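You operate a simulated robot arm through the tools that you are given. There is no shell and no other tool.

Carry out the task below with a simulated robot arm. There is one attempt and no reset: what you move stays moved.

## Task
Switch the laptop off, pull out its two plugs and close the lid.
Fine: off before the plugs come out.

Only the result counts: the job must be done as asked and must still hold three seconds after the hand-in. Knocking over, shifting, dropping, spilling or breaking anything else fails it. A push-on lid holds only when it is set on centred and level and pressed home; a screw cap is set on level and turned clockwise until tight.

## Robot
A 7-joint arm with a two-finger parallel gripper, fixed in place. Base frame: the origin is at the foot of the arm, x ahead of it, y to its left, z up; the work surface is at about z = 74. Readings come in cm, degrees, newtons and seconds.
Its first joint turns from -132.0 to 132.0 degrees. Payload 3.91 kg.
The TCP is the grasp point between the finger pads, 3 cm short of the fingertips. In the tool frame z runs along the fingers and y along their closing line. The gripper opens to 11 cm. The fingers are 2 cm wide and 1 cm thick; the gripper's body (4.8 by 11.2 cm) begins 5.5 cm behind the TCP.
Orientation is that of the tool frame in the base frame, as a unit quaternion [x, y, z, w]. With the fingers straight down and closing along the base's y, the tool's x points along the base's -x, its y along +y and its z along -z.

## Interface
- The arm moves only by the tool play_rows. Its argument "deltas" is a list that holds one entry, the list of rows, each a list of 7 numbers: the shift along the tool's x, y, z in units of 30 mm (1.0 is 30 mm), then the turn, a rotation vector about the tool's x, y, z in units of 5 degrees (1.0 is 5 degrees), then the opening, from 0 (shut) to 1 (fully open). In form: [[[tx, ty, tz, rx, ry, rz, hand], ...]]. A call has 1 to 20 rows; each row shifts and turns the commanded pose from where the row before left it, along the tool's axes as they then stand. A call with a number of a shift or a turn outside -1 to 1 is refused whole. A row lasts 0.2 s, in which the tool goes at most 5 cm and 8.6 degrees; a call with a longer step from one row to the next is refused whole, and so is a gripper value outside its range. Where a pose cannot be reached the arm comes as near as it can. A force on the tool above 40 N (or 10 N above the force at the start of the call, whichever is more), or a blocked arm, ends the call early, and 0.2 s more pass. The fingers move at their own pace (about 10.8 cm/s each) and stop on an object; they squeeze with about 32 N. The grip force told is the motor's: it shows also when the fingers shut on nothing. Time passes only in rows, and 0.2 s behind the last, so rows that do not move let the fingers close. The reply holds the time, the measured pose of the TCP, the force on the tool along the base axes, the opening and the grip force, in the units named above and with some noise, with the torque about the TCP (base axes, N m) and any sound that the robot's microphone picked up.
- Cameras (640 x 400 px; columns grow to the right, rows downward): "scene" is fixed at [4.66, 49.56, 148.11]; the picture's right is [0.84, -0.54, 0.00], its down [-0.44, -0.69, -0.57] and it looks along [0.31, 0.48, -0.82] (base axes); focal length 326 px, centre (320, 200). "wrist" rides on the gripper at [7.2, 1.7, -10.3] in the tool frame; the picture's right is [-0.23, 0.97, 0.00], its down [-0.76, -0.18, -0.62] and it looks along [-0.61, -0.14, 0.78] (tool axes); focal length 222 px, centre (320, 200). There is no depth. A picture from a camera that has moved, and an enlarged one, comes with that camera's place and axes in the base frame and with its lens. The place of the scene camera against the robot may be out by one fixed shift of up to 1.2 cm in any direction.
- get_image(camera): a new picture of that camera. It takes no simulated time.
- enlarge(camera, box): a new picture of the part [left, top, right, bottom] of that camera's present view, enlarged. It takes no simulated time.
- finish_job(): hands the job in; it is judged then, once.

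Places have to be worked out from the pictures, the camera data and where the tool is seen. Open the gripper and draw the arm clear of the work before you hand the job in, unless the task says otherwise.

The tools are called after "Call:" as a command line: name --argument value ..., lists and objects as JSON in quotes. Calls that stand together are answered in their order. play_rows: Moves the arm, as the interface text tells. Its arguments: {"type":"object","properties":{"deltas":{"type":"array"}},"required":["deltas"]} The other tools are called the same way: get_image (camera) takes a picture; enlarge (camera, box) takes an enlarged picture of a part of a camera's view; finish_job () hands the job in.

At the start:

```text
clock: 0.0
tool_pos: [25.34, 60.89, 123.33]
tool_rot: [0.0, 1.0, 0.0, 0.0]
wrist_force: [-0.5, 0.1, -0.3]
moment: [-0.01, 0.01, -0.01]
opening: 11.0
finger_force: 0.1
```

scene: 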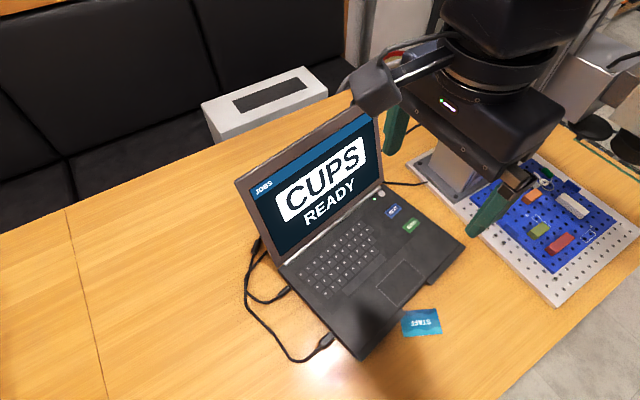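
wrist: 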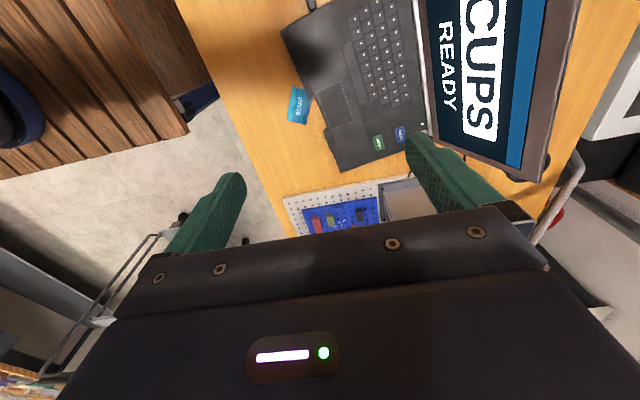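

I start by looking closely at the laptop, its power button and its plugs.

Call:
enlarge --camera "scene" --box '[340, 160, 480, 250]'

Call:
enlarge --camera "scene" --box '[230, 220, 390, 370]'

Call:
enlarge --camera "wrist" --box '[260, 0, 460, 180]'

Call:
enlarge --camera "scene" --box '[220, 100, 480, 370]'

```text
4.44 times, centred on (410, 205) of scene
camera zoom: at [4.66, 49.56, 148.11], right [0.84, -0.54, 0.0], down [-0.44, -0.69, -0.57], along [0.31, 0.48, -0.82], focal length 1448 px, centre (-80, 178)
```

zoom: 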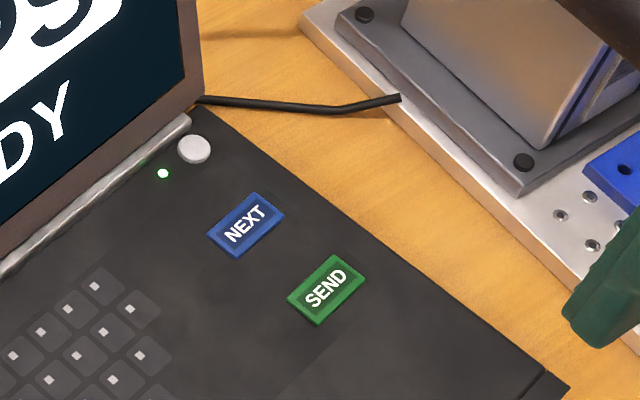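

```text
2.67 times, centred on (310, 295) of scene
camera zoom: at [4.66, 49.56, 148.11], right [0.84, -0.54, 0.0], down [-0.44, -0.69, -0.57], along [0.31, 0.48, -0.82], focal length 869 px, centre (347, -53)
```

zoom: 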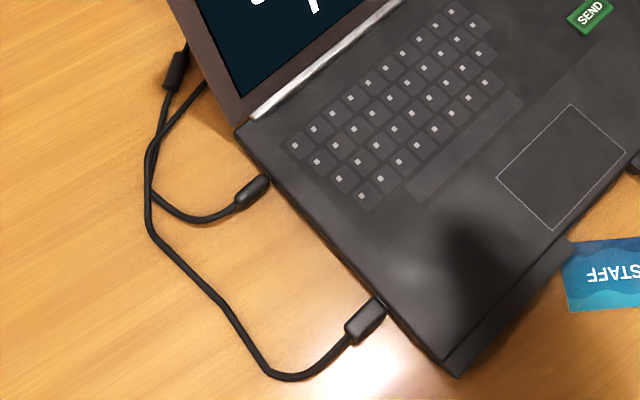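

```text
2.22 times, centred on (360, 90) of wrist
camera zoom: at [18.1, 62.71, 133.7], right [0.23, 0.97, 0.0], down [0.76, -0.18, 0.62], along [0.61, -0.14, -0.78], focal length 494 px, centre (231, 444)
```

zoom: 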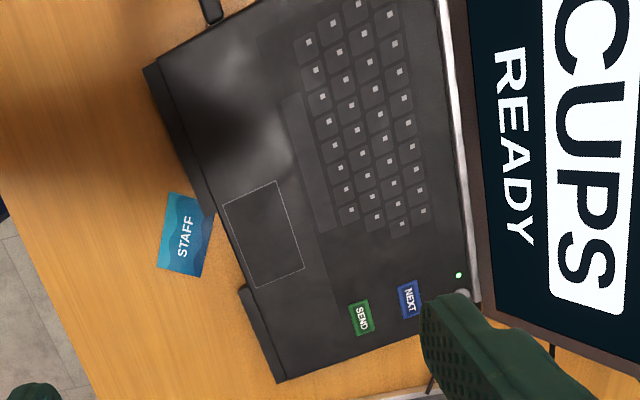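

```text
1.48 times, centred on (350, 235) of scene
camera zoom: at [4.66, 49.56, 148.11], right [0.84, -0.54, 0.0], down [-0.44, -0.69, -0.57], along [0.31, 0.48, -0.82], focal length 483 px, centre (276, 148)
```

zoom: 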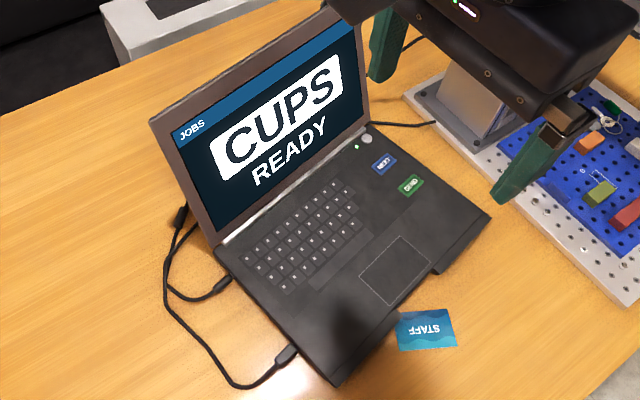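

The button (round, pale, next to the green LED) triangulates to about (46.7, 84, 76.5), and the lid leans back about 22° from vertical. I shut the gripper and move to a point above and in front of the button, then tilt a little away from the lid.

Call:
play_rows --deltas '[[[-0.713, 0.6, 0.6, 0, 0, 0, 0], [-0.713, 0.6, 0.6, 0, 0, 0, 0], [-0.713, 0.6, 0.6, 0, 0, 0, 0], [-0.713, 0.6, 0.6, 0, 0, 0, 0], [-0.713, 0.6, 0.6, 0, 0, 0, 0], [-0.713, 0.6, 0.6, 0, 0, 0, 0], [-0.713, 0.6, 0.6, 0, 0, 0, 0], [-0.713, 0.6, 0.6, 0, 0, 0, 0], [-0.713, 0.6, 0.6, 0, 0, 0, 0], [-0.713, 0.6, 0.6, 0, 0, 0, 0], [0, 0, 0, -1, 0, 0, 0], [0, 0, 0, -1, 0, 0, 0], [0, 0, 0, -1, 0, 0, 0], [0, 0, 0, 0, 0, 0, 0]]]'

Call:
get_image --camera "wrist"

Call:
get_image --camera "scene"

```text
clock: 3.0
tool_pos: [46.8, 78.89, 105.34]
tool_rot: [-0.001, 0.991, 0.131, 0.0]
wrist_force: [-0.9, -0.7, 0.0]
moment: [0.01, -0.01, 0.0]
opening: 0.0
finger_force: 32.1
```

```text
taken
camera wrist: at [39.52, 77.99, 115.8], right [0.23, 0.94, 0.25], down [0.76, -0.33, 0.56], along [0.61, 0.07, -0.79], focal length 222 px, centre (320, 200)
```

wrist: 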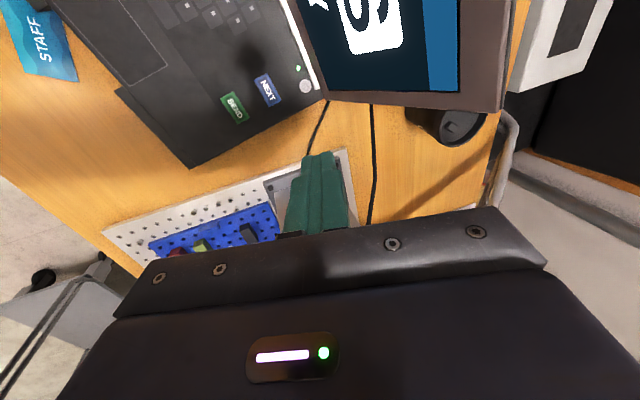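

```text
taken
```

scene: 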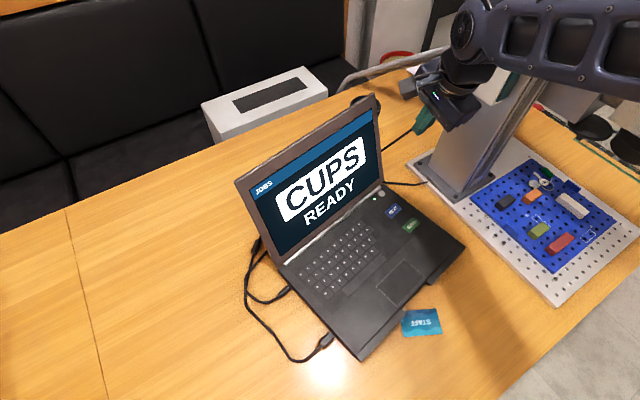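

The tool is above and in front of the button, but a metal column on the pegboard stands nearby. I look at it more closely before going lower.

Call:
enlarge --camera "scene" --box '[360, 40, 600, 220]'

Call:
enlarge --camera "wrist" --box '[220, 40, 400, 240]'

```text
2.22 times, centred on (480, 130) of scene
camera zoom: at [4.66, 49.56, 148.11], right [0.84, -0.54, 0.0], down [-0.44, -0.69, -0.57], along [0.31, 0.48, -0.82], focal length 724 px, centre (-36, 356)
```

zoom: 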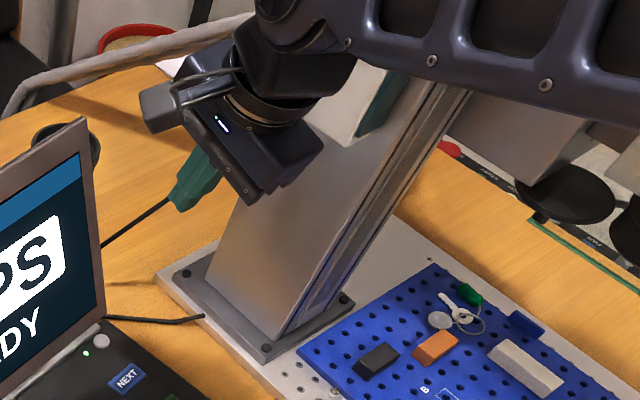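

```text
2.00 times, centred on (310, 140) of wrist
camera zoom: at [39.52, 77.99, 115.8], right [0.23, 0.94, 0.25], down [0.76, -0.33, 0.56], along [0.61, 0.07, -0.79], focal length 444 px, centre (340, 320)
```

zoom: 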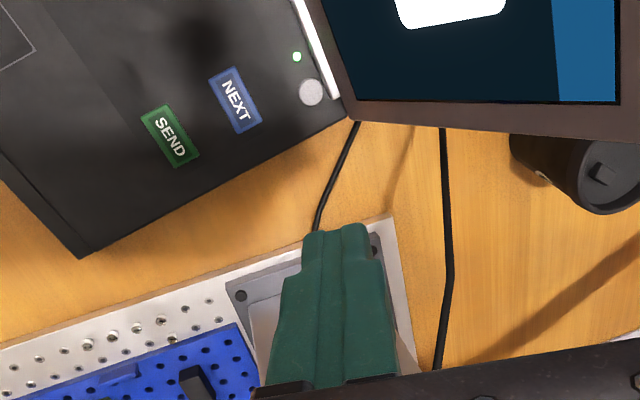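

The column is at x ≥ 68, well clear of the tool. Both cameras put the button at about (46.75, 84.2, 77), so I go down along the tool axis and stop about 3 cm above it.

Call:
play_rows --deltas '[[[0.002, -0.027, 0.829, 0, 0, 0, 0], [0.002, -0.027, 0.829, 0, 0, 0, 0], [0.002, -0.027, 0.829, 0, 0, 0, 0], [0.002, -0.027, 0.829, 0, 0, 0, 0], [0.002, -0.027, 0.829, 0, 0, 0, 0], [0.002, -0.027, 0.829, 0, 0, 0, 0], [0.002, -0.027, 0.829, 0, 0, 0, 0], [0.002, -0.027, 0.829, 0, 0, 0, 0], [0.002, -0.027, 0.829, 0, 0, 0, 0], [0, 0, 0, 0, 0, 0, 0]]]'

Call:
get_image --camera "wrist"

Call:
enlarge --camera "scene" --box '[320, 130, 480, 230]'

```text
clock: 5.2
tool_pos: [46.6, 83.9, 83.35]
tool_rot: [-0.001, 0.992, 0.13, -0.001]
wrist_force: [0.1, 0.6, 0.6]
moment: [-0.02, -0.02, 0.03]
opening: 0.0
finger_force: 32.1
```

```text
taken
camera wrist: at [39.31, 82.97, 93.79], right [0.23, 0.94, 0.25], down [0.76, -0.33, 0.56], along [0.61, 0.07, -0.79], focal length 222 px, centre (320, 200)
```

wrist: 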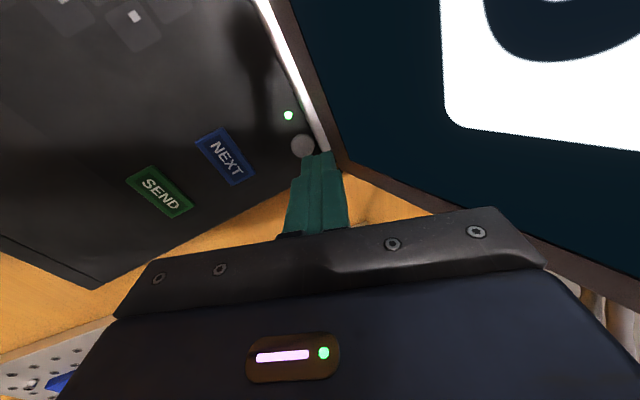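

```text
4.00 times, centred on (400, 180) of scene
camera zoom: at [4.66, 49.56, 148.11], right [0.84, -0.54, 0.0], down [-0.44, -0.69, -0.57], along [0.31, 0.48, -0.82], focal length 1303 px, centre (0, 280)
```

zoom: 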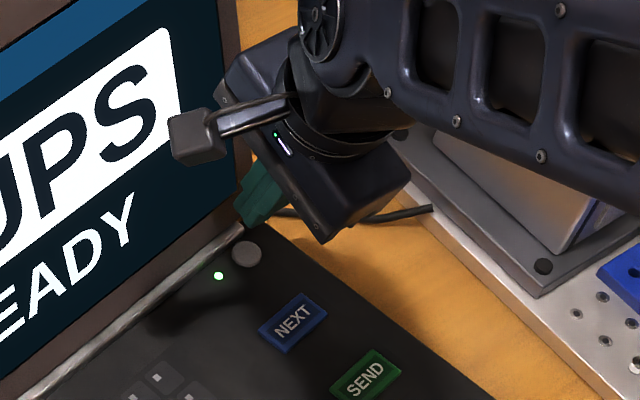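

The tips are just above the button with the lid clear. I press slowly straight down and watch the force.

Call:
play_rows --deltas '[[[-0.02, -0.0345, 0.1288, 0, 0, 0, 0], [-0.02, -0.0345, 0.1288, 0, 0, 0, 0], [0, -0.0345, 0.1288, 0, 0, 0, 0], [0, -0.0345, 0.1288, 0, 0, 0, 0], [0, -0.0345, 0.1288, 0, 0, 0, 0], [0, -0.0345, 0.1288, 0, 0, 0, 0], [0, -0.0345, 0.1288, 0, 0, 0, 0]]]'

Call:
get_image --camera "wrist"

Call:
enlarge --camera "scene" --box '[320, 130, 480, 230]'

```text
clock: 6.8
tool_pos: [46.84, 84.12, 80.71]
tool_rot: [0.0, 0.991, 0.13, 0.0]
wrist_force: [-0.4, -0.2, 0.3]
moment: [-0.01, -0.03, 0.03]
opening: 0.0
finger_force: 32.5
```

```text
taken
camera wrist: at [39.49, 83.15, 91.13], right [0.23, 0.94, 0.25], down [0.76, -0.33, 0.56], along [0.61, 0.07, -0.79], focal length 222 px, centre (320, 200)
```

wrist: 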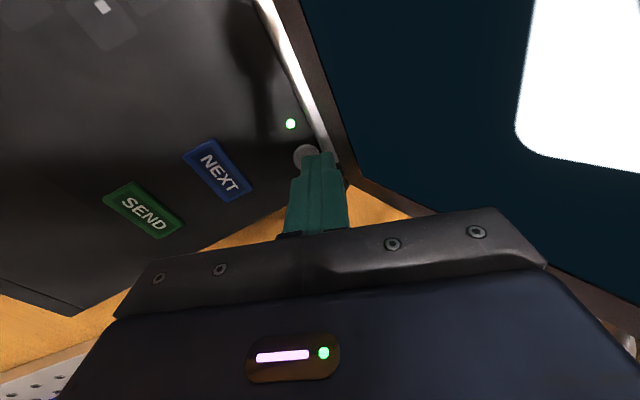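

```text
4.00 times, centred on (400, 180) of scene
camera zoom: at [4.66, 49.56, 148.11], right [0.84, -0.54, 0.0], down [-0.44, -0.69, -0.57], along [0.31, 0.48, -0.82], focal length 1303 px, centre (0, 280)
```

zoom: 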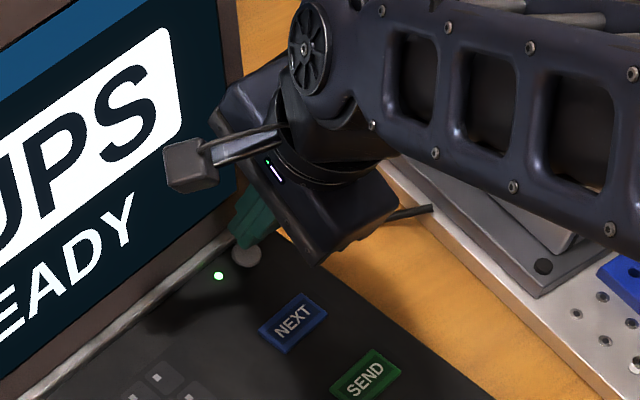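

No contact yet. The tips sit slightly toward the hinge, so I shift 0.35 cm to the front and keep descending in small steps.

Call:
play_rows --deltas '[[[0.02, -0.113, -0.03, 0, 0, 0, 0], [0, -0.0173, 0.0644, 0, 0, 0, 0], [0, -0.0173, 0.0644, 0, 0, 0, 0], [0, -0.0173, 0.0644, 0, 0, 0, 0], [0, -0.0173, 0.0644, 0, 0, 0, 0]]]'

Call:
get_image --camera "wrist"

Call:
enlarge --camera "scene" --box '[320, 130, 480, 230]'

```text
clock: 8.0
tool_pos: [46.83, 83.77, 79.82]
tool_rot: [-0.001, 0.991, 0.13, 0.0]
wrist_force: [0.0, -0.7, 0.6]
moment: [0.01, 0.02, -0.01]
opening: 0.0
finger_force: 31.6
```

```text
taken
camera wrist: at [39.48, 82.76, 90.33], right [0.23, 0.94, 0.25], down [0.76, -0.33, 0.56], along [0.61, 0.07, -0.79], focal length 222 px, centre (320, 200)
```

wrist: 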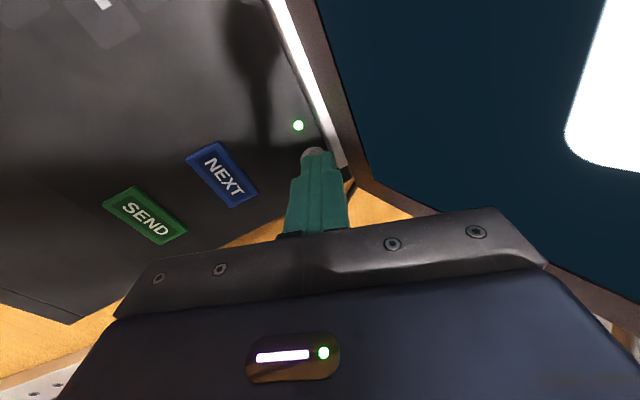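

```text
4.00 times, centred on (400, 180) of scene
camera zoom: at [4.66, 49.56, 148.11], right [0.84, -0.54, 0.0], down [-0.44, -0.69, -0.57], along [0.31, 0.48, -0.82], focal length 1303 px, centre (0, 280)
```

zoom: 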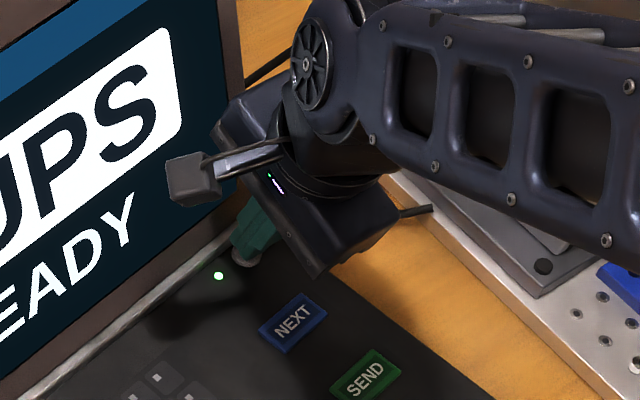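

The tips look centred over the button, still with no force. I continue down in small steps and then hold briefly.

Call:
play_rows --deltas '[[[0, -0.0173, 0.0644, 0, 0, 0, 0], [0, -0.0173, 0.0644, 0, 0, 0, 0], [0, -0.0173, 0.0644, 0, 0, 0, 0]]]'

Call:
enlarge --camera "scene" --box '[240, 100, 480, 250]'

```text
clock: 8.8
tool_pos: [46.77, 83.77, 79.29]
tool_rot: [-0.001, 0.991, 0.131, 0.0]
wrist_force: [-1.1, -2.0, 2.3]
moment: [-0.05, 0.04, 0.01]
opening: 0.02
finger_force: 32.3
heard: click
```

```text
2.67 times, centred on (360, 175) of scene
camera zoom: at [4.66, 49.56, 148.11], right [0.84, -0.54, 0.0], down [-0.44, -0.69, -0.57], along [0.31, 0.48, -0.82], focal length 869 px, centre (213, 267)
```

zoom: 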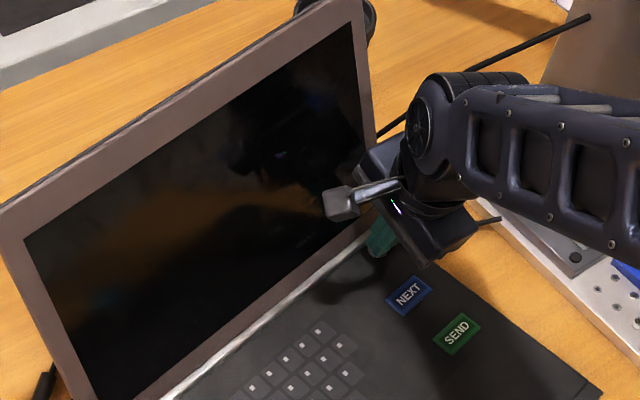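

There was a click, the screen went black and the LED looks off. I retreat up along the tool axis and check that the laptop stays off.

Call:
play_rows --deltas '[[[0, 0.04, -0.15, 0, 0, 0, 0], [0, 0.04, -0.3, 0, 0, 0, 0], [0, 0, -0.7, 0, 0, 0, 0], [0, 0, -0.9, 0, 0, 0, 0], [0, 0, -0.9, 0, 0, 0, 0], [0, 0, -0.9, 0, 0, 0, 0], [0, 0, -0.9, 0, 0, 0, 0], [0, 0, -0.9, 0, 0, 0, 0], [0, 0, -0.9, 0, 0, 0, 0], [0, 0, -0.9, 0, 0, 0, 0], [0, 0, -0.9, 0, 0, 0, 0]]]'

Call:
get_image --camera "scene"

Call:
get_image --camera "wrist"

Call:
enlarge --camera "scene" --box '[320, 160, 480, 260]'

```text
clock: 11.2
tool_pos: [46.94, 77.51, 103.52]
tool_rot: [0.001, 0.991, 0.131, -0.001]
wrist_force: [-0.2, 0.1, -0.1]
moment: [0.02, 0.02, -0.02]
opening: 0.03
finger_force: 32.2
```

```text
taken
```

scene: 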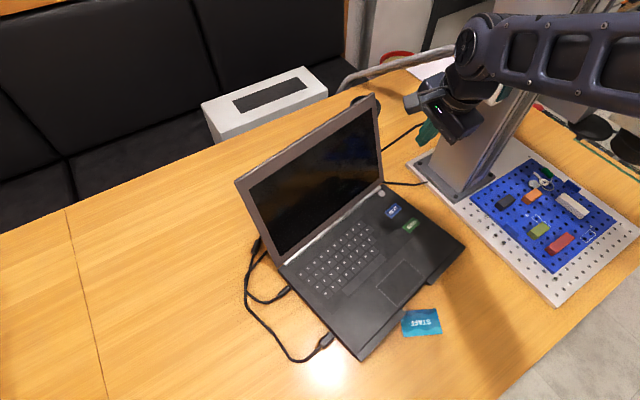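

```text
taken
camera wrist: at [39.59, 76.53, 113.97], right [0.23, 0.94, 0.25], down [0.76, -0.33, 0.56], along [0.61, 0.07, -0.79], focal length 222 px, centre (320, 200)
```

wrist: 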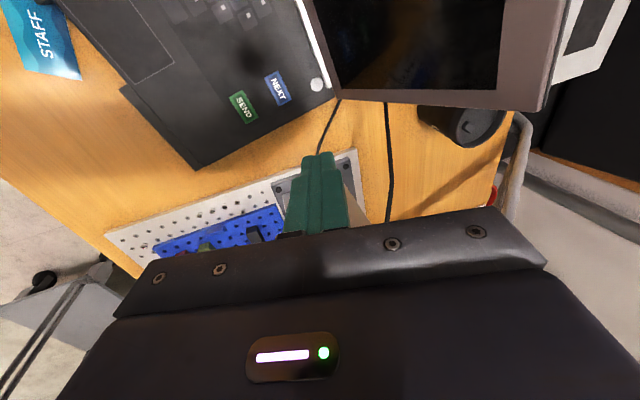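

```text
4.00 times, centred on (400, 210) of scene
camera zoom: at [4.66, 49.56, 148.11], right [0.84, -0.54, 0.0], down [-0.44, -0.69, -0.57], along [0.31, 0.48, -0.82], focal length 1303 px, centre (0, 160)
```

zoom: 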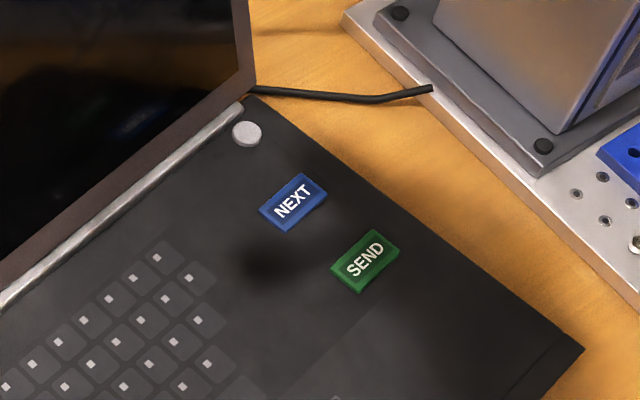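

The laptop is off. I level the tool, yaw it 10° to match the laptop and move above the front-left plug, near (14.3, 61.3), with the fingers partly open.

Call:
play_rows --deltas '[[[0, 0, 0, 1, 0, 0, 0], [0, 0, 0, 1, 0, 0, 0], [0, 0, 0, 1, 0, 0, 0.4], [0, 0, 0, 0, 0, -1, 0.4], [0, 0, 0, 0, 0, -1, 0.4], [0.97, -0.286, 0.22, 0, 0, 0, 0.4], [0.97, -0.286, 0.22, 0, 0, 0, 0.4], [0.97, -0.286, 0.22, 0, 0, 0, 0.4], [0.97, -0.286, 0.22, 0, 0, 0, 0.4], [0.97, -0.286, 0.22, 0, 0, 0, 0.4], [0.97, -0.286, 0.22, 0, 0, 0, 0.4], [0.97, -0.286, 0.22, 0, 0, 0, 0.4], [0.97, -0.286, 0.22, 0, 0, 0, 0.4], [0.97, -0.286, 0.22, 0, 0, 0, 0.4], [0.97, -0.286, 0.22, 0, 0, 0, 0.4], [0.97, -0.286, 0.22, 0, 0, 0, 0.4], [0.97, -0.286, 0.22, 0, 0, 0, 0.4], [0, 0, 0, 0, 0, 0, 0.4]]]'

Call:
get_image --camera "wrist"

Call:
get_image --camera "scene"

```text
clock: 15.0
tool_pos: [14.01, 61.12, 95.67]
tool_rot: [-0.088, 0.996, 0.0, 0.0]
wrist_force: [0.6, -0.8, -0.1]
moment: [0.01, 0.01, -0.01]
opening: 4.41
finger_force: 0.0
```

```text
taken
camera wrist: at [6.65, 61.63, 105.98], right [0.05, 1.0, 0.0], down [0.78, -0.04, 0.62], along [0.62, -0.03, -0.78], focal length 222 px, centre (320, 200)
```

wrist: 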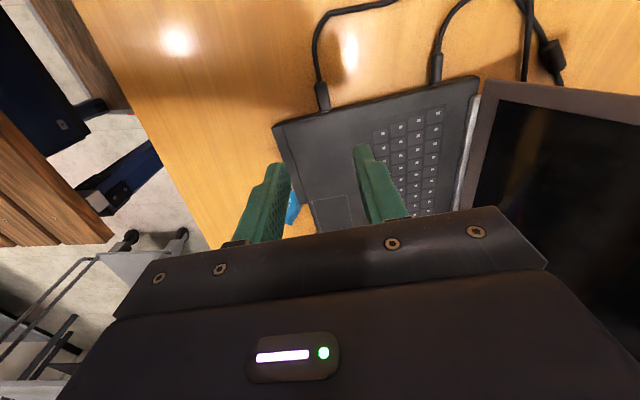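

```text
taken
```

scene: 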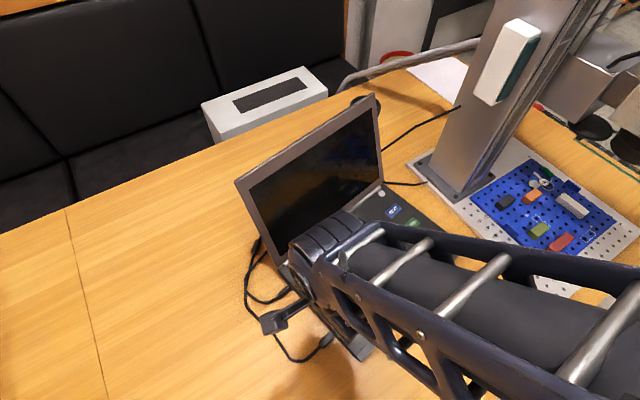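

Call:
enlarge --camera "wrist" --box '[270, 60, 350, 140]'

Call:
enlarge --camera "wrist" --box '[250, 0, 590, 230]'

```text
5.00 times, centred on (310, 100) of wrist
camera zoom: at [6.65, 61.63, 105.98], right [0.05, 1.0, 0.0], down [0.78, -0.04, 0.62], along [0.62, -0.03, -0.78], focal length 1111 px, centre (370, 700)
```

zoom: 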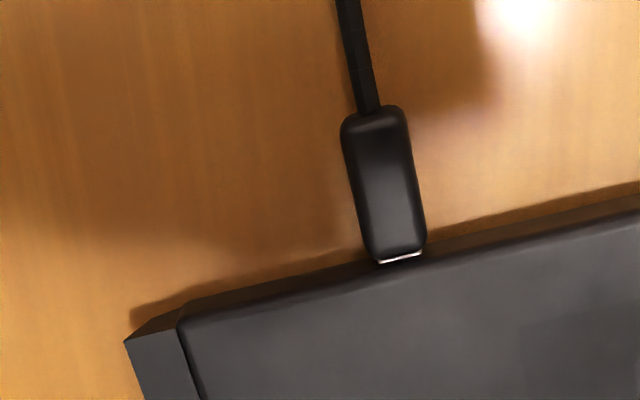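

```text
1.74 times, centred on (420, 115) of wrist
camera zoom: at [6.65, 61.63, 105.98], right [0.05, 1.0, 0.0], down [0.78, -0.04, 0.62], along [0.62, -0.03, -0.78], focal length 386 px, centre (146, 348)
```

zoom: 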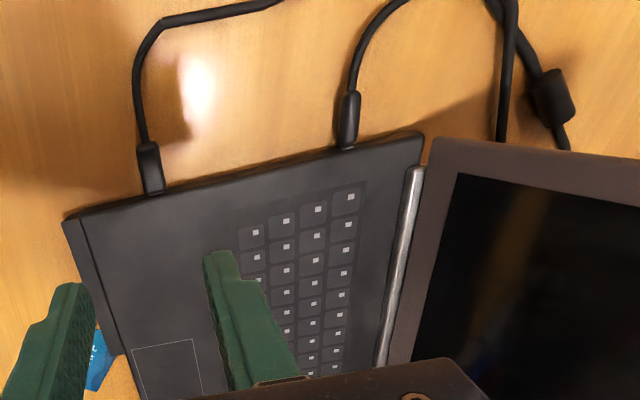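

The front plug lies from about (12.5, 61.5) to (16.0, 62.0), about 1.6 cm wide, along the laptop's axis. I centre over its body and go down to z = 82, then recheck.

Call:
play_rows --deltas '[[[-0.03, 0.05, 0.9, 0, 0, 0, 0.4], [-0.03, 0.05, 0.9, 0, 0, 0, 0.4], [-0.035, 0.05, 0.9, 0, 0, 0, 0.4], [0, 0, 0.9, 0, 0, 0, 0.4], [0, 0, 0.9, 0, 0, 0, 0.4], [0, 0, 0, 0, 0, 0, 0.4]]]'

Call:
enlarge --camera "wrist" --box '[200, 40, 440, 240]'

Call:
enlarge --camera "scene" --box '[230, 240, 390, 380]'

```text
clock: 16.4
tool_pos: [14.23, 61.77, 82.14]
tool_rot: [-0.088, 0.996, 0.0, 0.0]
wrist_force: [-0.2, -0.2, 0.1]
moment: [0.0, 0.0, 0.02]
opening: 4.43
finger_force: 0.0
```

```text
2.00 times, centred on (320, 140) of wrist
camera zoom: at [6.82, 62.28, 92.52], right [0.05, 1.0, 0.0], down [0.78, -0.04, 0.62], along [0.62, -0.03, -0.78], focal length 444 px, centre (320, 320)
```

zoom: 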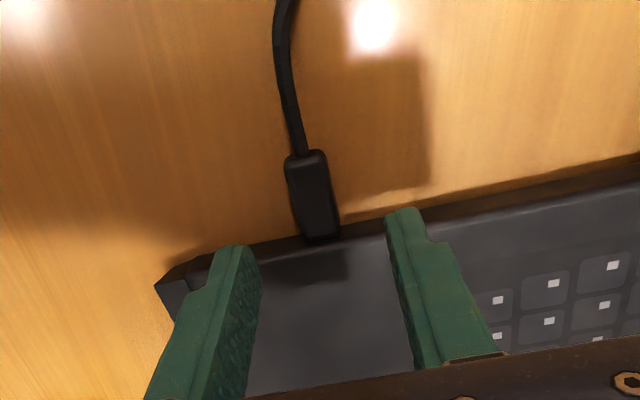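

```text
2.86 times, centred on (310, 310) of scene
camera zoom: at [4.66, 49.56, 148.11], right [0.84, -0.54, 0.0], down [-0.44, -0.69, -0.57], along [0.31, 0.48, -0.82], focal length 931 px, centre (349, -114)
```

zoom: 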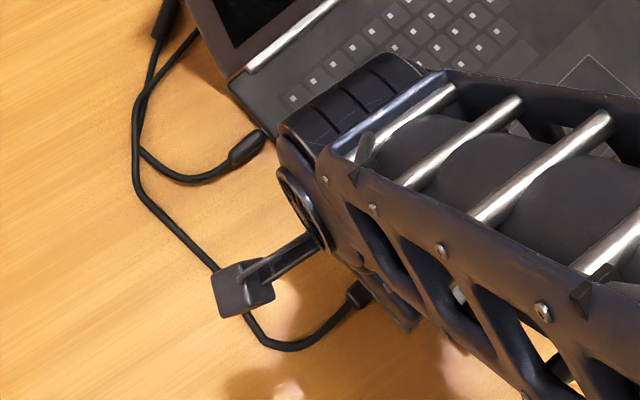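

Triangulation agrees: the plug centre is at (14.2, 61.7, 75.5) and the fingers straddle it. I descend until the tips are just above the table.

Call:
play_rows --deltas '[[[0, -0.02, 0.5, 0, 0, 0, 0.4], [0, 0, 0.5, 0, 0, 0, 0.4], [0, 0, 0.3, 0, 0, 0, 0.4], [0, 0, 0.17, 0, 0, 0, 0.4], [0, 0, 0, 0, 0, 0, 0.4]]]'

Call:
enlarge --camera "wrist" --box '[200, 40, 440, 240]'

```text
clock: 17.6
tool_pos: [14.26, 61.68, 77.7]
tool_rot: [-0.088, 0.996, 0.0, 0.001]
wrist_force: [1.4, 0.5, 0.8]
moment: [0.0, -0.01, 0.02]
opening: 4.42
finger_force: 0.0
```

```text
2.00 times, centred on (320, 140) of wrist
camera zoom: at [6.82, 62.17, 88.09], right [0.05, 1.0, 0.0], down [0.78, -0.04, 0.62], along [0.62, -0.03, -0.78], focal length 444 px, centre (320, 320)
```

zoom: 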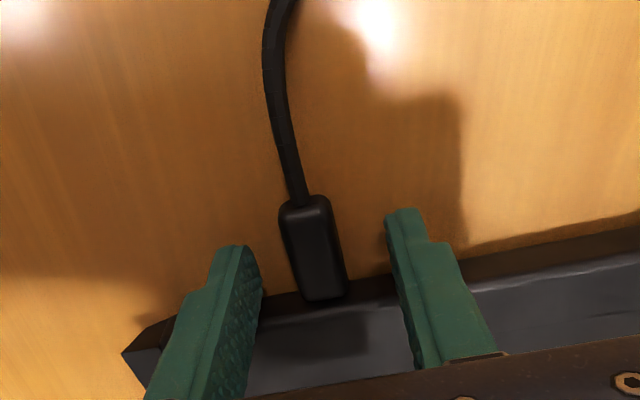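

The plug body sits between the fingertips, so I close on it without moving.

Call:
play_rows --deltas '[[[0, 0, 0, 0, 0, 0, 0.2], [0, 0, 0, 0, 0, 0, 0], [0, 0, 0, 0, 0, 0, 0], [0, 0, 0, 0, 0, 0, 0]]]'

Call:
enlarge --camera "wrist" --box '[200, 40, 440, 240]'

```text
clock: 18.6
tool_pos: [14.23, 61.64, 77.71]
tool_rot: [-0.088, 0.996, 0.0, 0.0]
wrist_force: [0.0, -6.0, 0.8]
moment: [-0.17, 0.06, -0.13]
opening: 1.58
finger_force: 32.3
```

```text
2.00 times, centred on (320, 140) of wrist
camera zoom: at [6.83, 62.16, 88.07], right [0.05, 1.0, 0.0], down [0.78, -0.04, 0.62], along [0.62, -0.03, -0.78], focal length 444 px, centre (320, 320)
```

zoom: 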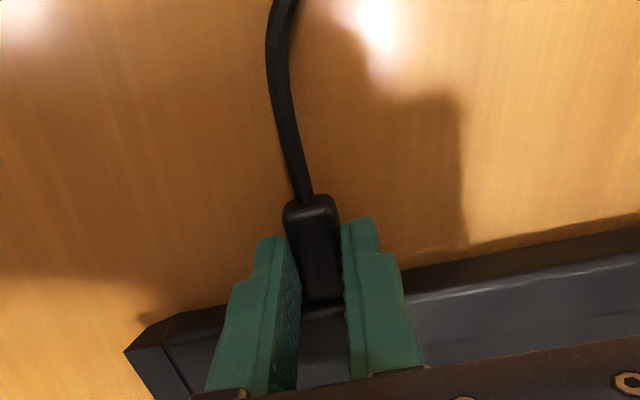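

It is gripped at 1.58 cm with a slight sideways load. I relax that by about 1 mm and pull straight out along the tool's x (laptop left).

Call:
play_rows --deltas '[[[0, -0.03, 0, 0, 0, 0, 0], [0.05, 0, 0, 0, 0, 0, 0], [0.1, 0, 0, 0, 0, 0, 0], [0.1, 0, 0, 0, 0, 0, 0], [0.1, 0, 0, 0, 0, 0, 0], [0.1, 0, 0, 0, 0, 0, 0]]]'

Call:
enlarge --camera "wrist" --box '[200, 40, 440, 240]'

```text
clock: 20.0
tool_pos: [13.04, 61.38, 77.81]
tool_rot: [-0.088, 0.996, 0.0, 0.0]
wrist_force: [-1.0, -0.1, 0.3]
moment: [0.01, -0.08, -0.05]
opening: 1.56
finger_force: 32.3
```

```text
2.00 times, centred on (320, 140) of wrist
camera zoom: at [5.61, 61.88, 88.1], right [0.05, 1.0, 0.0], down [0.78, -0.04, 0.62], along [0.62, -0.03, -0.78], focal length 444 px, centre (320, 320)
```

zoom: 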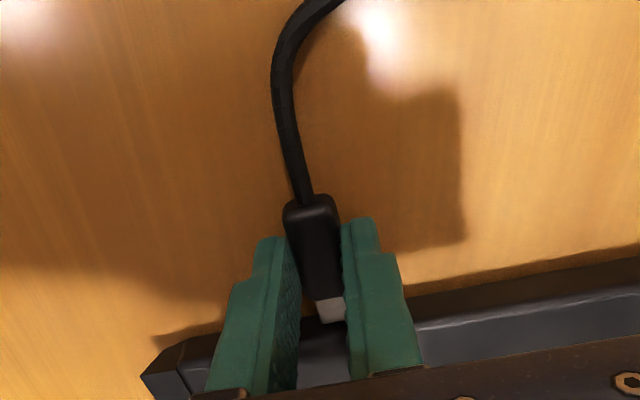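

The plug's metal shell is showing and the force is gone. I draw it about 3.5 cm further away, then stop to look.

Call:
play_rows --deltas '[[[0.15, 0, 0, 0, 0, 0, 0], [0.2, 0, 0, 0, 0, 0, 0], [0.2, 0, 0, 0, 0, 0, 0], [0.2, 0, 0, 0, 0, 0, 0], [0.2, 0, 0, 0, 0, 0, 0], [0.2, 0, 0, 0, 0, 0, 0], [0, 0, 0, 0, 0, 0, 0]]]'

Call:
get_image --camera "wrist"

Call:
get_image --camera "scene"

```text
clock: 21.6
tool_pos: [9.61, 60.76, 77.73]
tool_rot: [-0.087, 0.996, 0.0, 0.0]
wrist_force: [9.4, 2.7, -0.1]
moment: [0.06, -0.14, -0.45]
opening: 1.61
finger_force: 31.8
```

```text
taken
camera wrist: at [2.13, 61.31, 88.1], right [0.05, 1.0, 0.0], down [0.78, -0.04, 0.62], along [0.62, -0.03, -0.78], focal length 222 px, centre (320, 200)
```

wrist: 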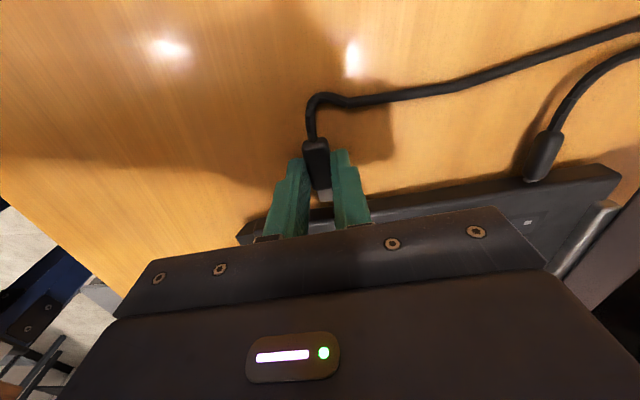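

```text
taken
```

scene: 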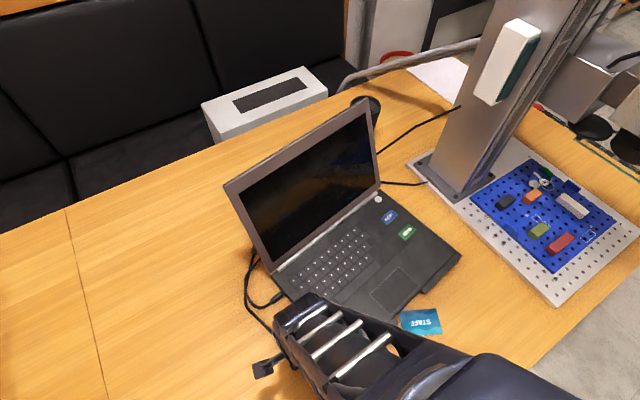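

The laptop seems to have moved slightly and there is a 9 N pull on the tool. I look closer before doing anything more.

Call:
enlarge --camera "wrist" --box '[230, 70, 430, 240]'

Call:
enlarge --camera "scene" --box '[220, 80, 480, 350]'

Call:
enlarge --camera "scene" --box '[230, 240, 330, 390]'

```text
2.35 times, centred on (330, 155) of wrist
camera zoom: at [2.13, 61.31, 88.1], right [0.05, 1.0, 0.0], down [0.78, -0.04, 0.62], along [0.62, -0.03, -0.78], focal length 523 px, centre (296, 306)
```

zoom: 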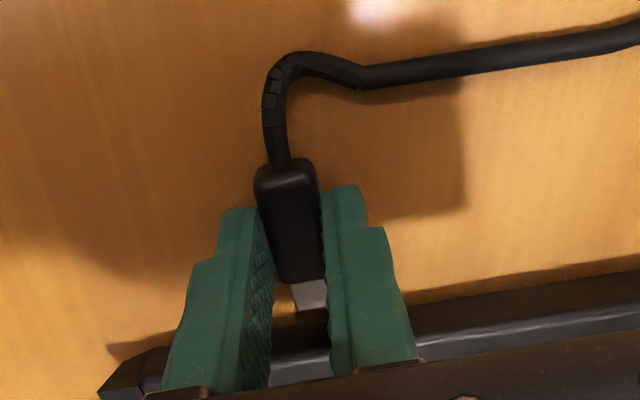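

```text
1.48 times, centred on (350, 215) of scene
camera zoom: at [4.66, 49.56, 148.11], right [0.84, -0.54, 0.0], down [-0.44, -0.69, -0.57], along [0.31, 0.48, -0.82], focal length 483 px, centre (276, 178)
```

zoom: 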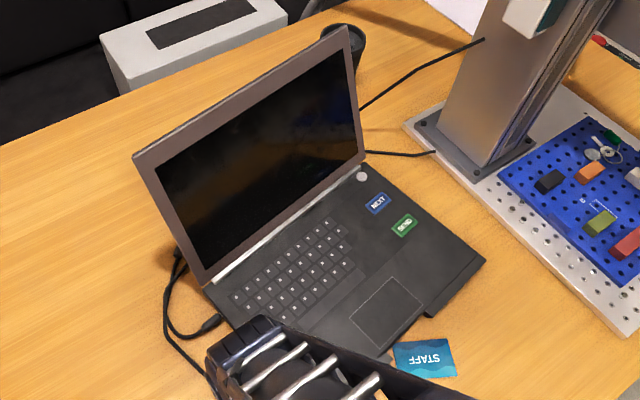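

```text
2.67 times, centred on (280, 315) of scene
camera zoom: at [4.66, 49.56, 148.11], right [0.84, -0.54, 0.0], down [-0.44, -0.69, -0.57], along [0.31, 0.48, -0.82], focal length 869 px, centre (427, -107)
```

zoom: 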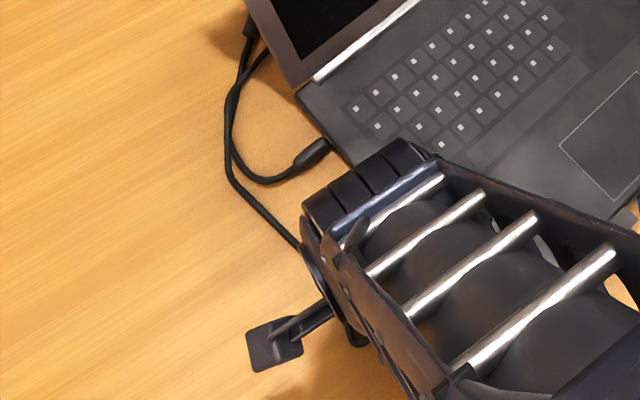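

Call:
enlarge --camera "wrist" --box '[300, 170, 350, 215]'

Call:
enlarge --camera "wrist" --box '[480, 0, 640, 240]'

Call:
enlarge --camera "scene" --box '[235, 225, 315, 345]'

```text
8.89 times, centred on (325, 192) of wrist
camera zoom: at [2.13, 61.31, 88.1], right [0.05, 1.0, 0.0], down [0.78, -0.04, 0.62], along [0.62, -0.03, -0.78], focal length 1974 px, centre (276, 267)
```

zoom: 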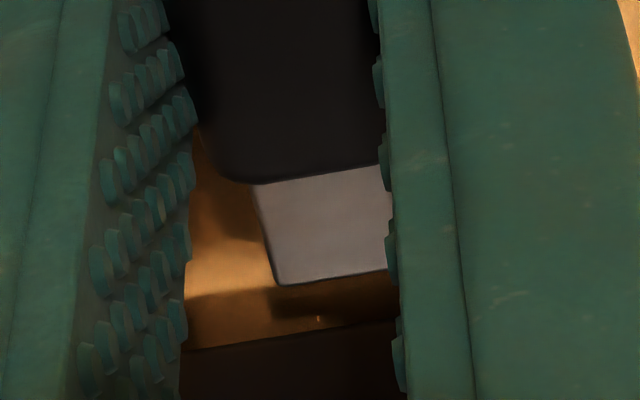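

```text
1.67 times, centred on (560, 120) of wrist
camera zoom: at [2.13, 61.31, 88.1], right [0.05, 1.0, 0.0], down [0.78, -0.04, 0.62], along [0.62, -0.03, -0.78], focal length 370 px, centre (-80, 333)
```

zoom: 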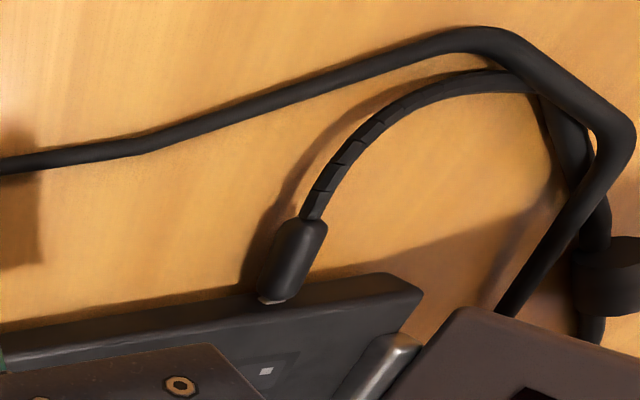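

```text
3.33 times, centred on (275, 285) of scene
camera zoom: at [4.66, 49.56, 148.11], right [0.84, -0.54, 0.0], down [-0.44, -0.69, -0.57], along [0.31, 0.48, -0.82], focal length 1086 px, centre (470, -83)
```

zoom: 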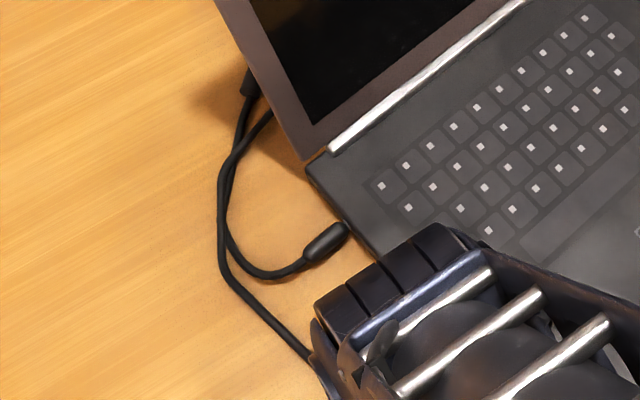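

Plug 2 is fully out, with a clear gap, but its cable is looped over plug 1's cable. The taut cable dragged the laptop about 2 cm to the left. I move the plug 3 cm along the laptop side (+y) to slacken the cable.

Call:
play_rows --deltas '[[[0, 0.15, 0, 0, 0, 0, 0], [0, 0.2, 0, 0, 0, 0, 0], [0, 0.2, 0, 0, 0, 0, 0], [0, 0.2, 0, 0, 0, 0, 0], [0, 0.2, 0, 0, 0, 0, 0], [0, 0, 0, 0, 0, 0, 0]]]'

Call:
get_image --camera "wrist"

Call:
get_image --camera "scene"

```text
clock: 23.0
tool_pos: [9.07, 63.53, 77.71]
tool_rot: [-0.089, 0.996, 0.0, 0.0]
wrist_force: [0.6, -4.9, -0.7]
moment: [-0.1, -0.08, -0.68]
opening: 1.71
finger_force: 32.3
```

```text
taken
camera wrist: at [1.69, 64.03, 88.11], right [0.05, 1.0, 0.0], down [0.78, -0.04, 0.62], along [0.62, -0.03, -0.78], focal length 222 px, centre (320, 200)
```

wrist: 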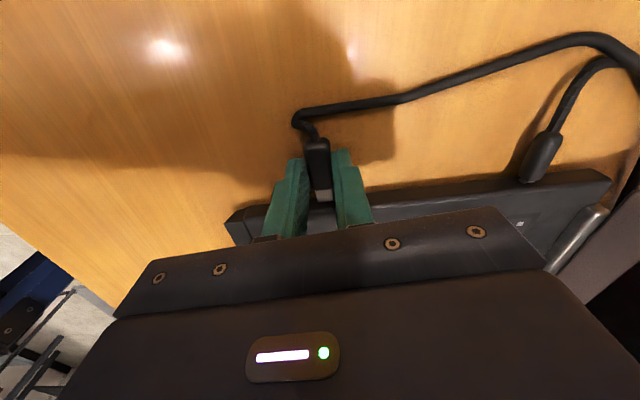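

```text
taken
```

scene: 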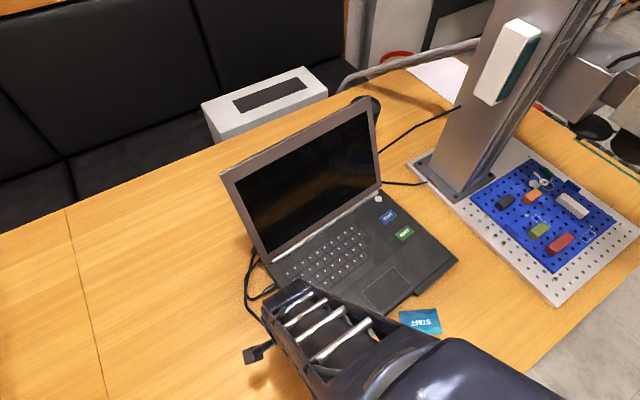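

The laptop seems to follow the plug's sideways motion. I look closely at the gap between plug and laptop to learn whether they are still coupled.

Call:
enlarge --camera "wrist" --box '[300, 170, 350, 215]'

Call:
enlarge --camera "wrist" --box '[210, 30, 640, 260]'

Call:
enlarge --camera "scene" --box '[210, 80, 480, 360]'

```text
8.89 times, centred on (325, 192) of wrist
camera zoom: at [1.69, 64.03, 88.11], right [0.05, 1.0, 0.0], down [0.78, -0.04, 0.62], along [0.62, -0.03, -0.78], focal length 1974 px, centre (276, 267)
```

zoom: 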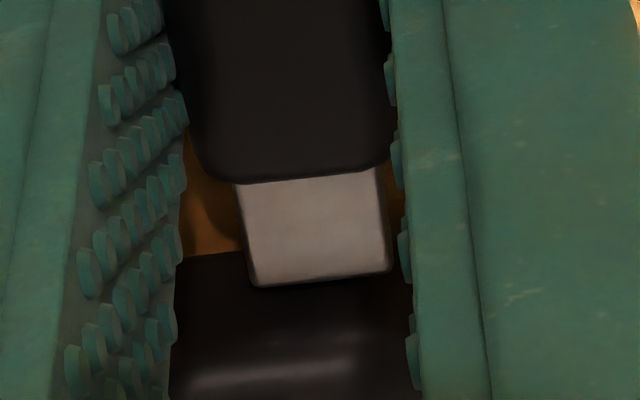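

```text
1.49 times, centred on (425, 145) of wrist
camera zoom: at [1.69, 64.03, 88.11], right [0.05, 1.0, 0.0], down [0.78, -0.04, 0.62], along [0.62, -0.03, -0.78], focal length 331 px, centre (164, 282)
```

zoom: 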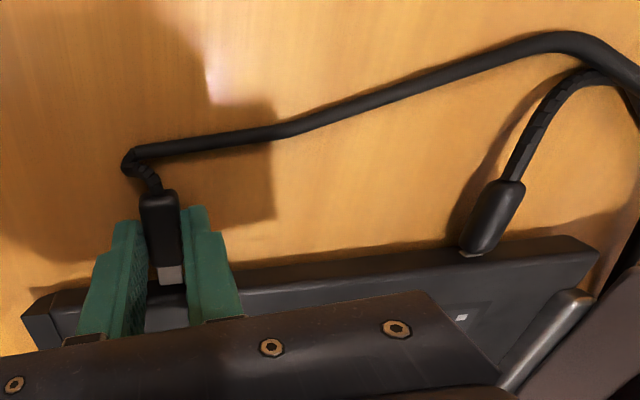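

```text
1.43 times, centred on (345, 220) of scene
camera zoom: at [4.66, 49.56, 148.11], right [0.84, -0.54, 0.0], down [-0.44, -0.69, -0.57], along [0.31, 0.48, -0.82], focal length 466 px, centre (284, 171)
```

zoom: 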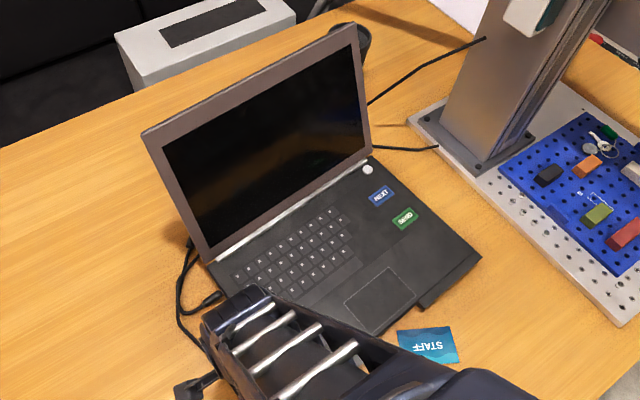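

Both plugs are tied by stiff, crossing cables. The sharp bend at plug 2 (torque −0.68 N·m) is what loads the laptop, since the plug shell itself is free. I turn the gripper to relax that bend before releasing.

Call:
play_rows --deltas '[[[0.03, 0, 0, 0, 0, 0.8, 0], [0.03, 0, 0, 0, 0, 0.8, 0], [0.03, 0, 0, 0, 0, 0.8, 0], [0, 0, 0, 0, 0, 0.8, 0], [0, 0, 0, 0, 0, 0.8, 0], [0, 0, 0, 0, 0, 0.8, 0], [0, 0, 0, 0, 0, 0, 0]]]'

Call:
get_image --camera "wrist"

Call:
get_image --camera "scene"

```text
clock: 24.6
tool_pos: [9.02, 63.43, 77.79]
tool_rot: [0.121, 0.993, 0.0, 0.0]
wrist_force: [0.0, -6.9, 13.6]
moment: [-0.19, -0.03, 0.86]
opening: 2.3
finger_force: 32.0
```

```text
taken
camera wrist: at [2.32, 67.02, 88.12], right [0.46, 0.89, 0.0], down [0.7, -0.36, 0.62], along [0.55, -0.28, -0.78], focal length 222 px, centre (320, 200)
```

wrist: 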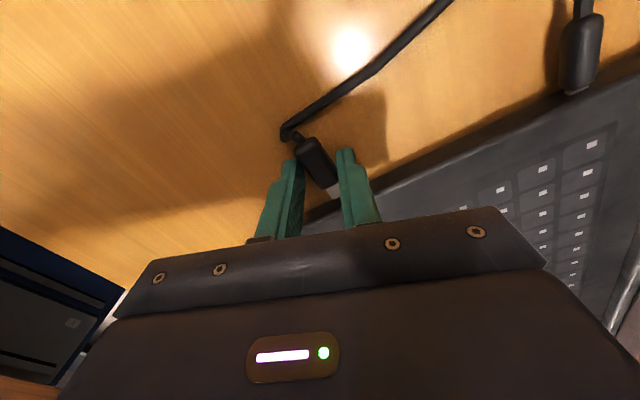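

```text
taken
```

scene: 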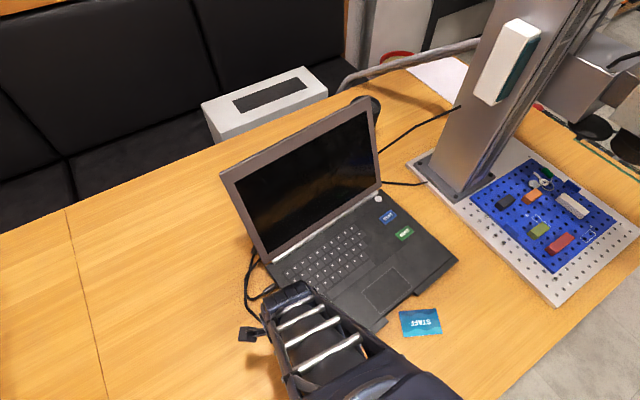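

Plug 2 did not turn with the gripper: its direction and sideways position stay tied to the laptop and it only slides in and out. I turn the gripper back to match the laptop's present yaw (about 4°), check that the load vanishes, then release.

Call:
play_rows --deltas '[[[0, 0, 0, 0, 0, -0.9, 0], [0, 0, 0, 0, 0, -0.9, 0], [0, 0, 0, 0, 0, -0.9, 0], [0, 0, 0, 0, 0, -0.9, 0], [0, 0, 0, 0, 0, 0, 0]]]'

Call:
enlarge --camera "wrist" --box '[210, 30, 640, 260]'

```text
clock: 25.8
tool_pos: [8.89, 63.51, 77.67]
tool_rot: [-0.036, 0.999, 0.0, 0.0]
wrist_force: [1.1, -5.2, 6.2]
moment: [-0.12, -0.14, 0.38]
opening: 1.58
finger_force: 31.9
```

```text
1.49 times, centred on (425, 145) of wrist
camera zoom: at [1.52, 64.79, 88.05], right [0.16, 0.99, 0.0], down [0.77, -0.12, 0.62], along [0.62, -0.1, -0.78], focal length 331 px, centre (164, 282)
```

zoom: 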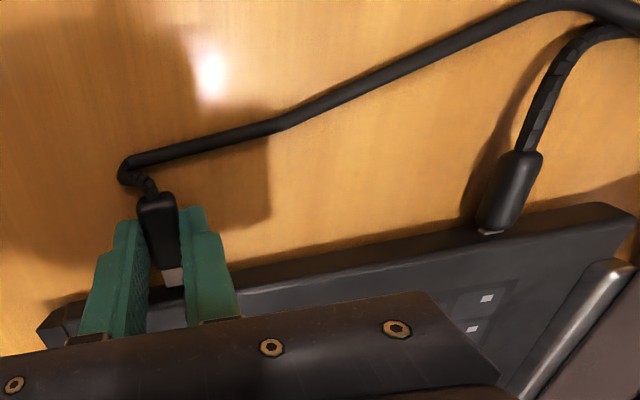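

With the gripper at 4° yaw the plug lies flat again, so plug and laptop share that yaw. Before releasing, I check whether the card has been disturbed, using the same zoom box as earlier.

Call:
enlarge --camera "scene" --box '[230, 220, 390, 370]'

Call:
enlarge --camera "scene" --box '[370, 270, 470, 345]'

Call:
enlarge --camera "scene" --box '[220, 100, 480, 370]'

```text
2.67 times, centred on (310, 295) of scene
camera zoom: at [4.66, 49.56, 148.11], right [0.84, -0.54, 0.0], down [-0.44, -0.69, -0.57], along [0.31, 0.48, -0.82], focal length 869 px, centre (347, -53)
```

zoom: 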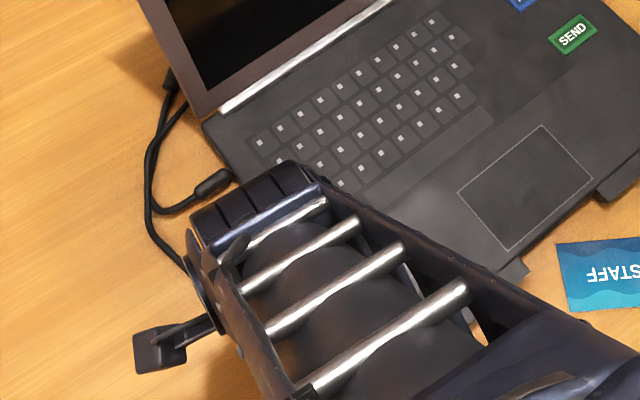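

```text
5.33 times, centred on (420, 308) of scene
camera zoom: at [4.66, 49.56, 148.11], right [0.84, -0.54, 0.0], down [-0.44, -0.69, -0.57], along [0.31, 0.48, -0.82], focal length 1738 px, centre (-213, -373)
```

zoom: 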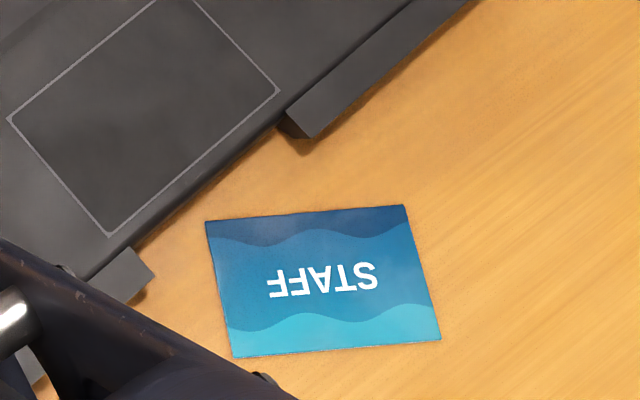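

```text
1.48 times, centred on (350, 235) of scene
camera zoom: at [4.66, 49.56, 148.11], right [0.84, -0.54, 0.0], down [-0.44, -0.69, -0.57], along [0.31, 0.48, -0.82], focal length 483 px, centre (276, 148)
```

zoom: 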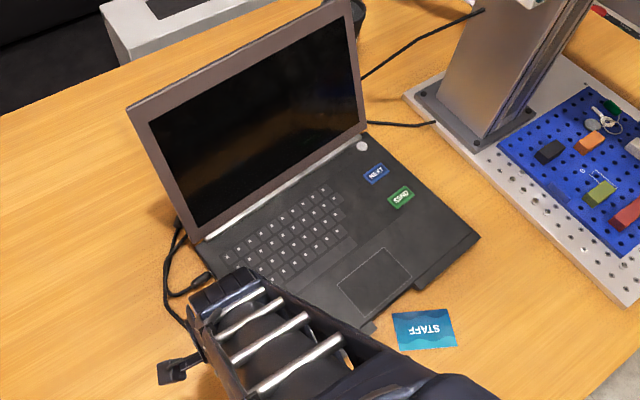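

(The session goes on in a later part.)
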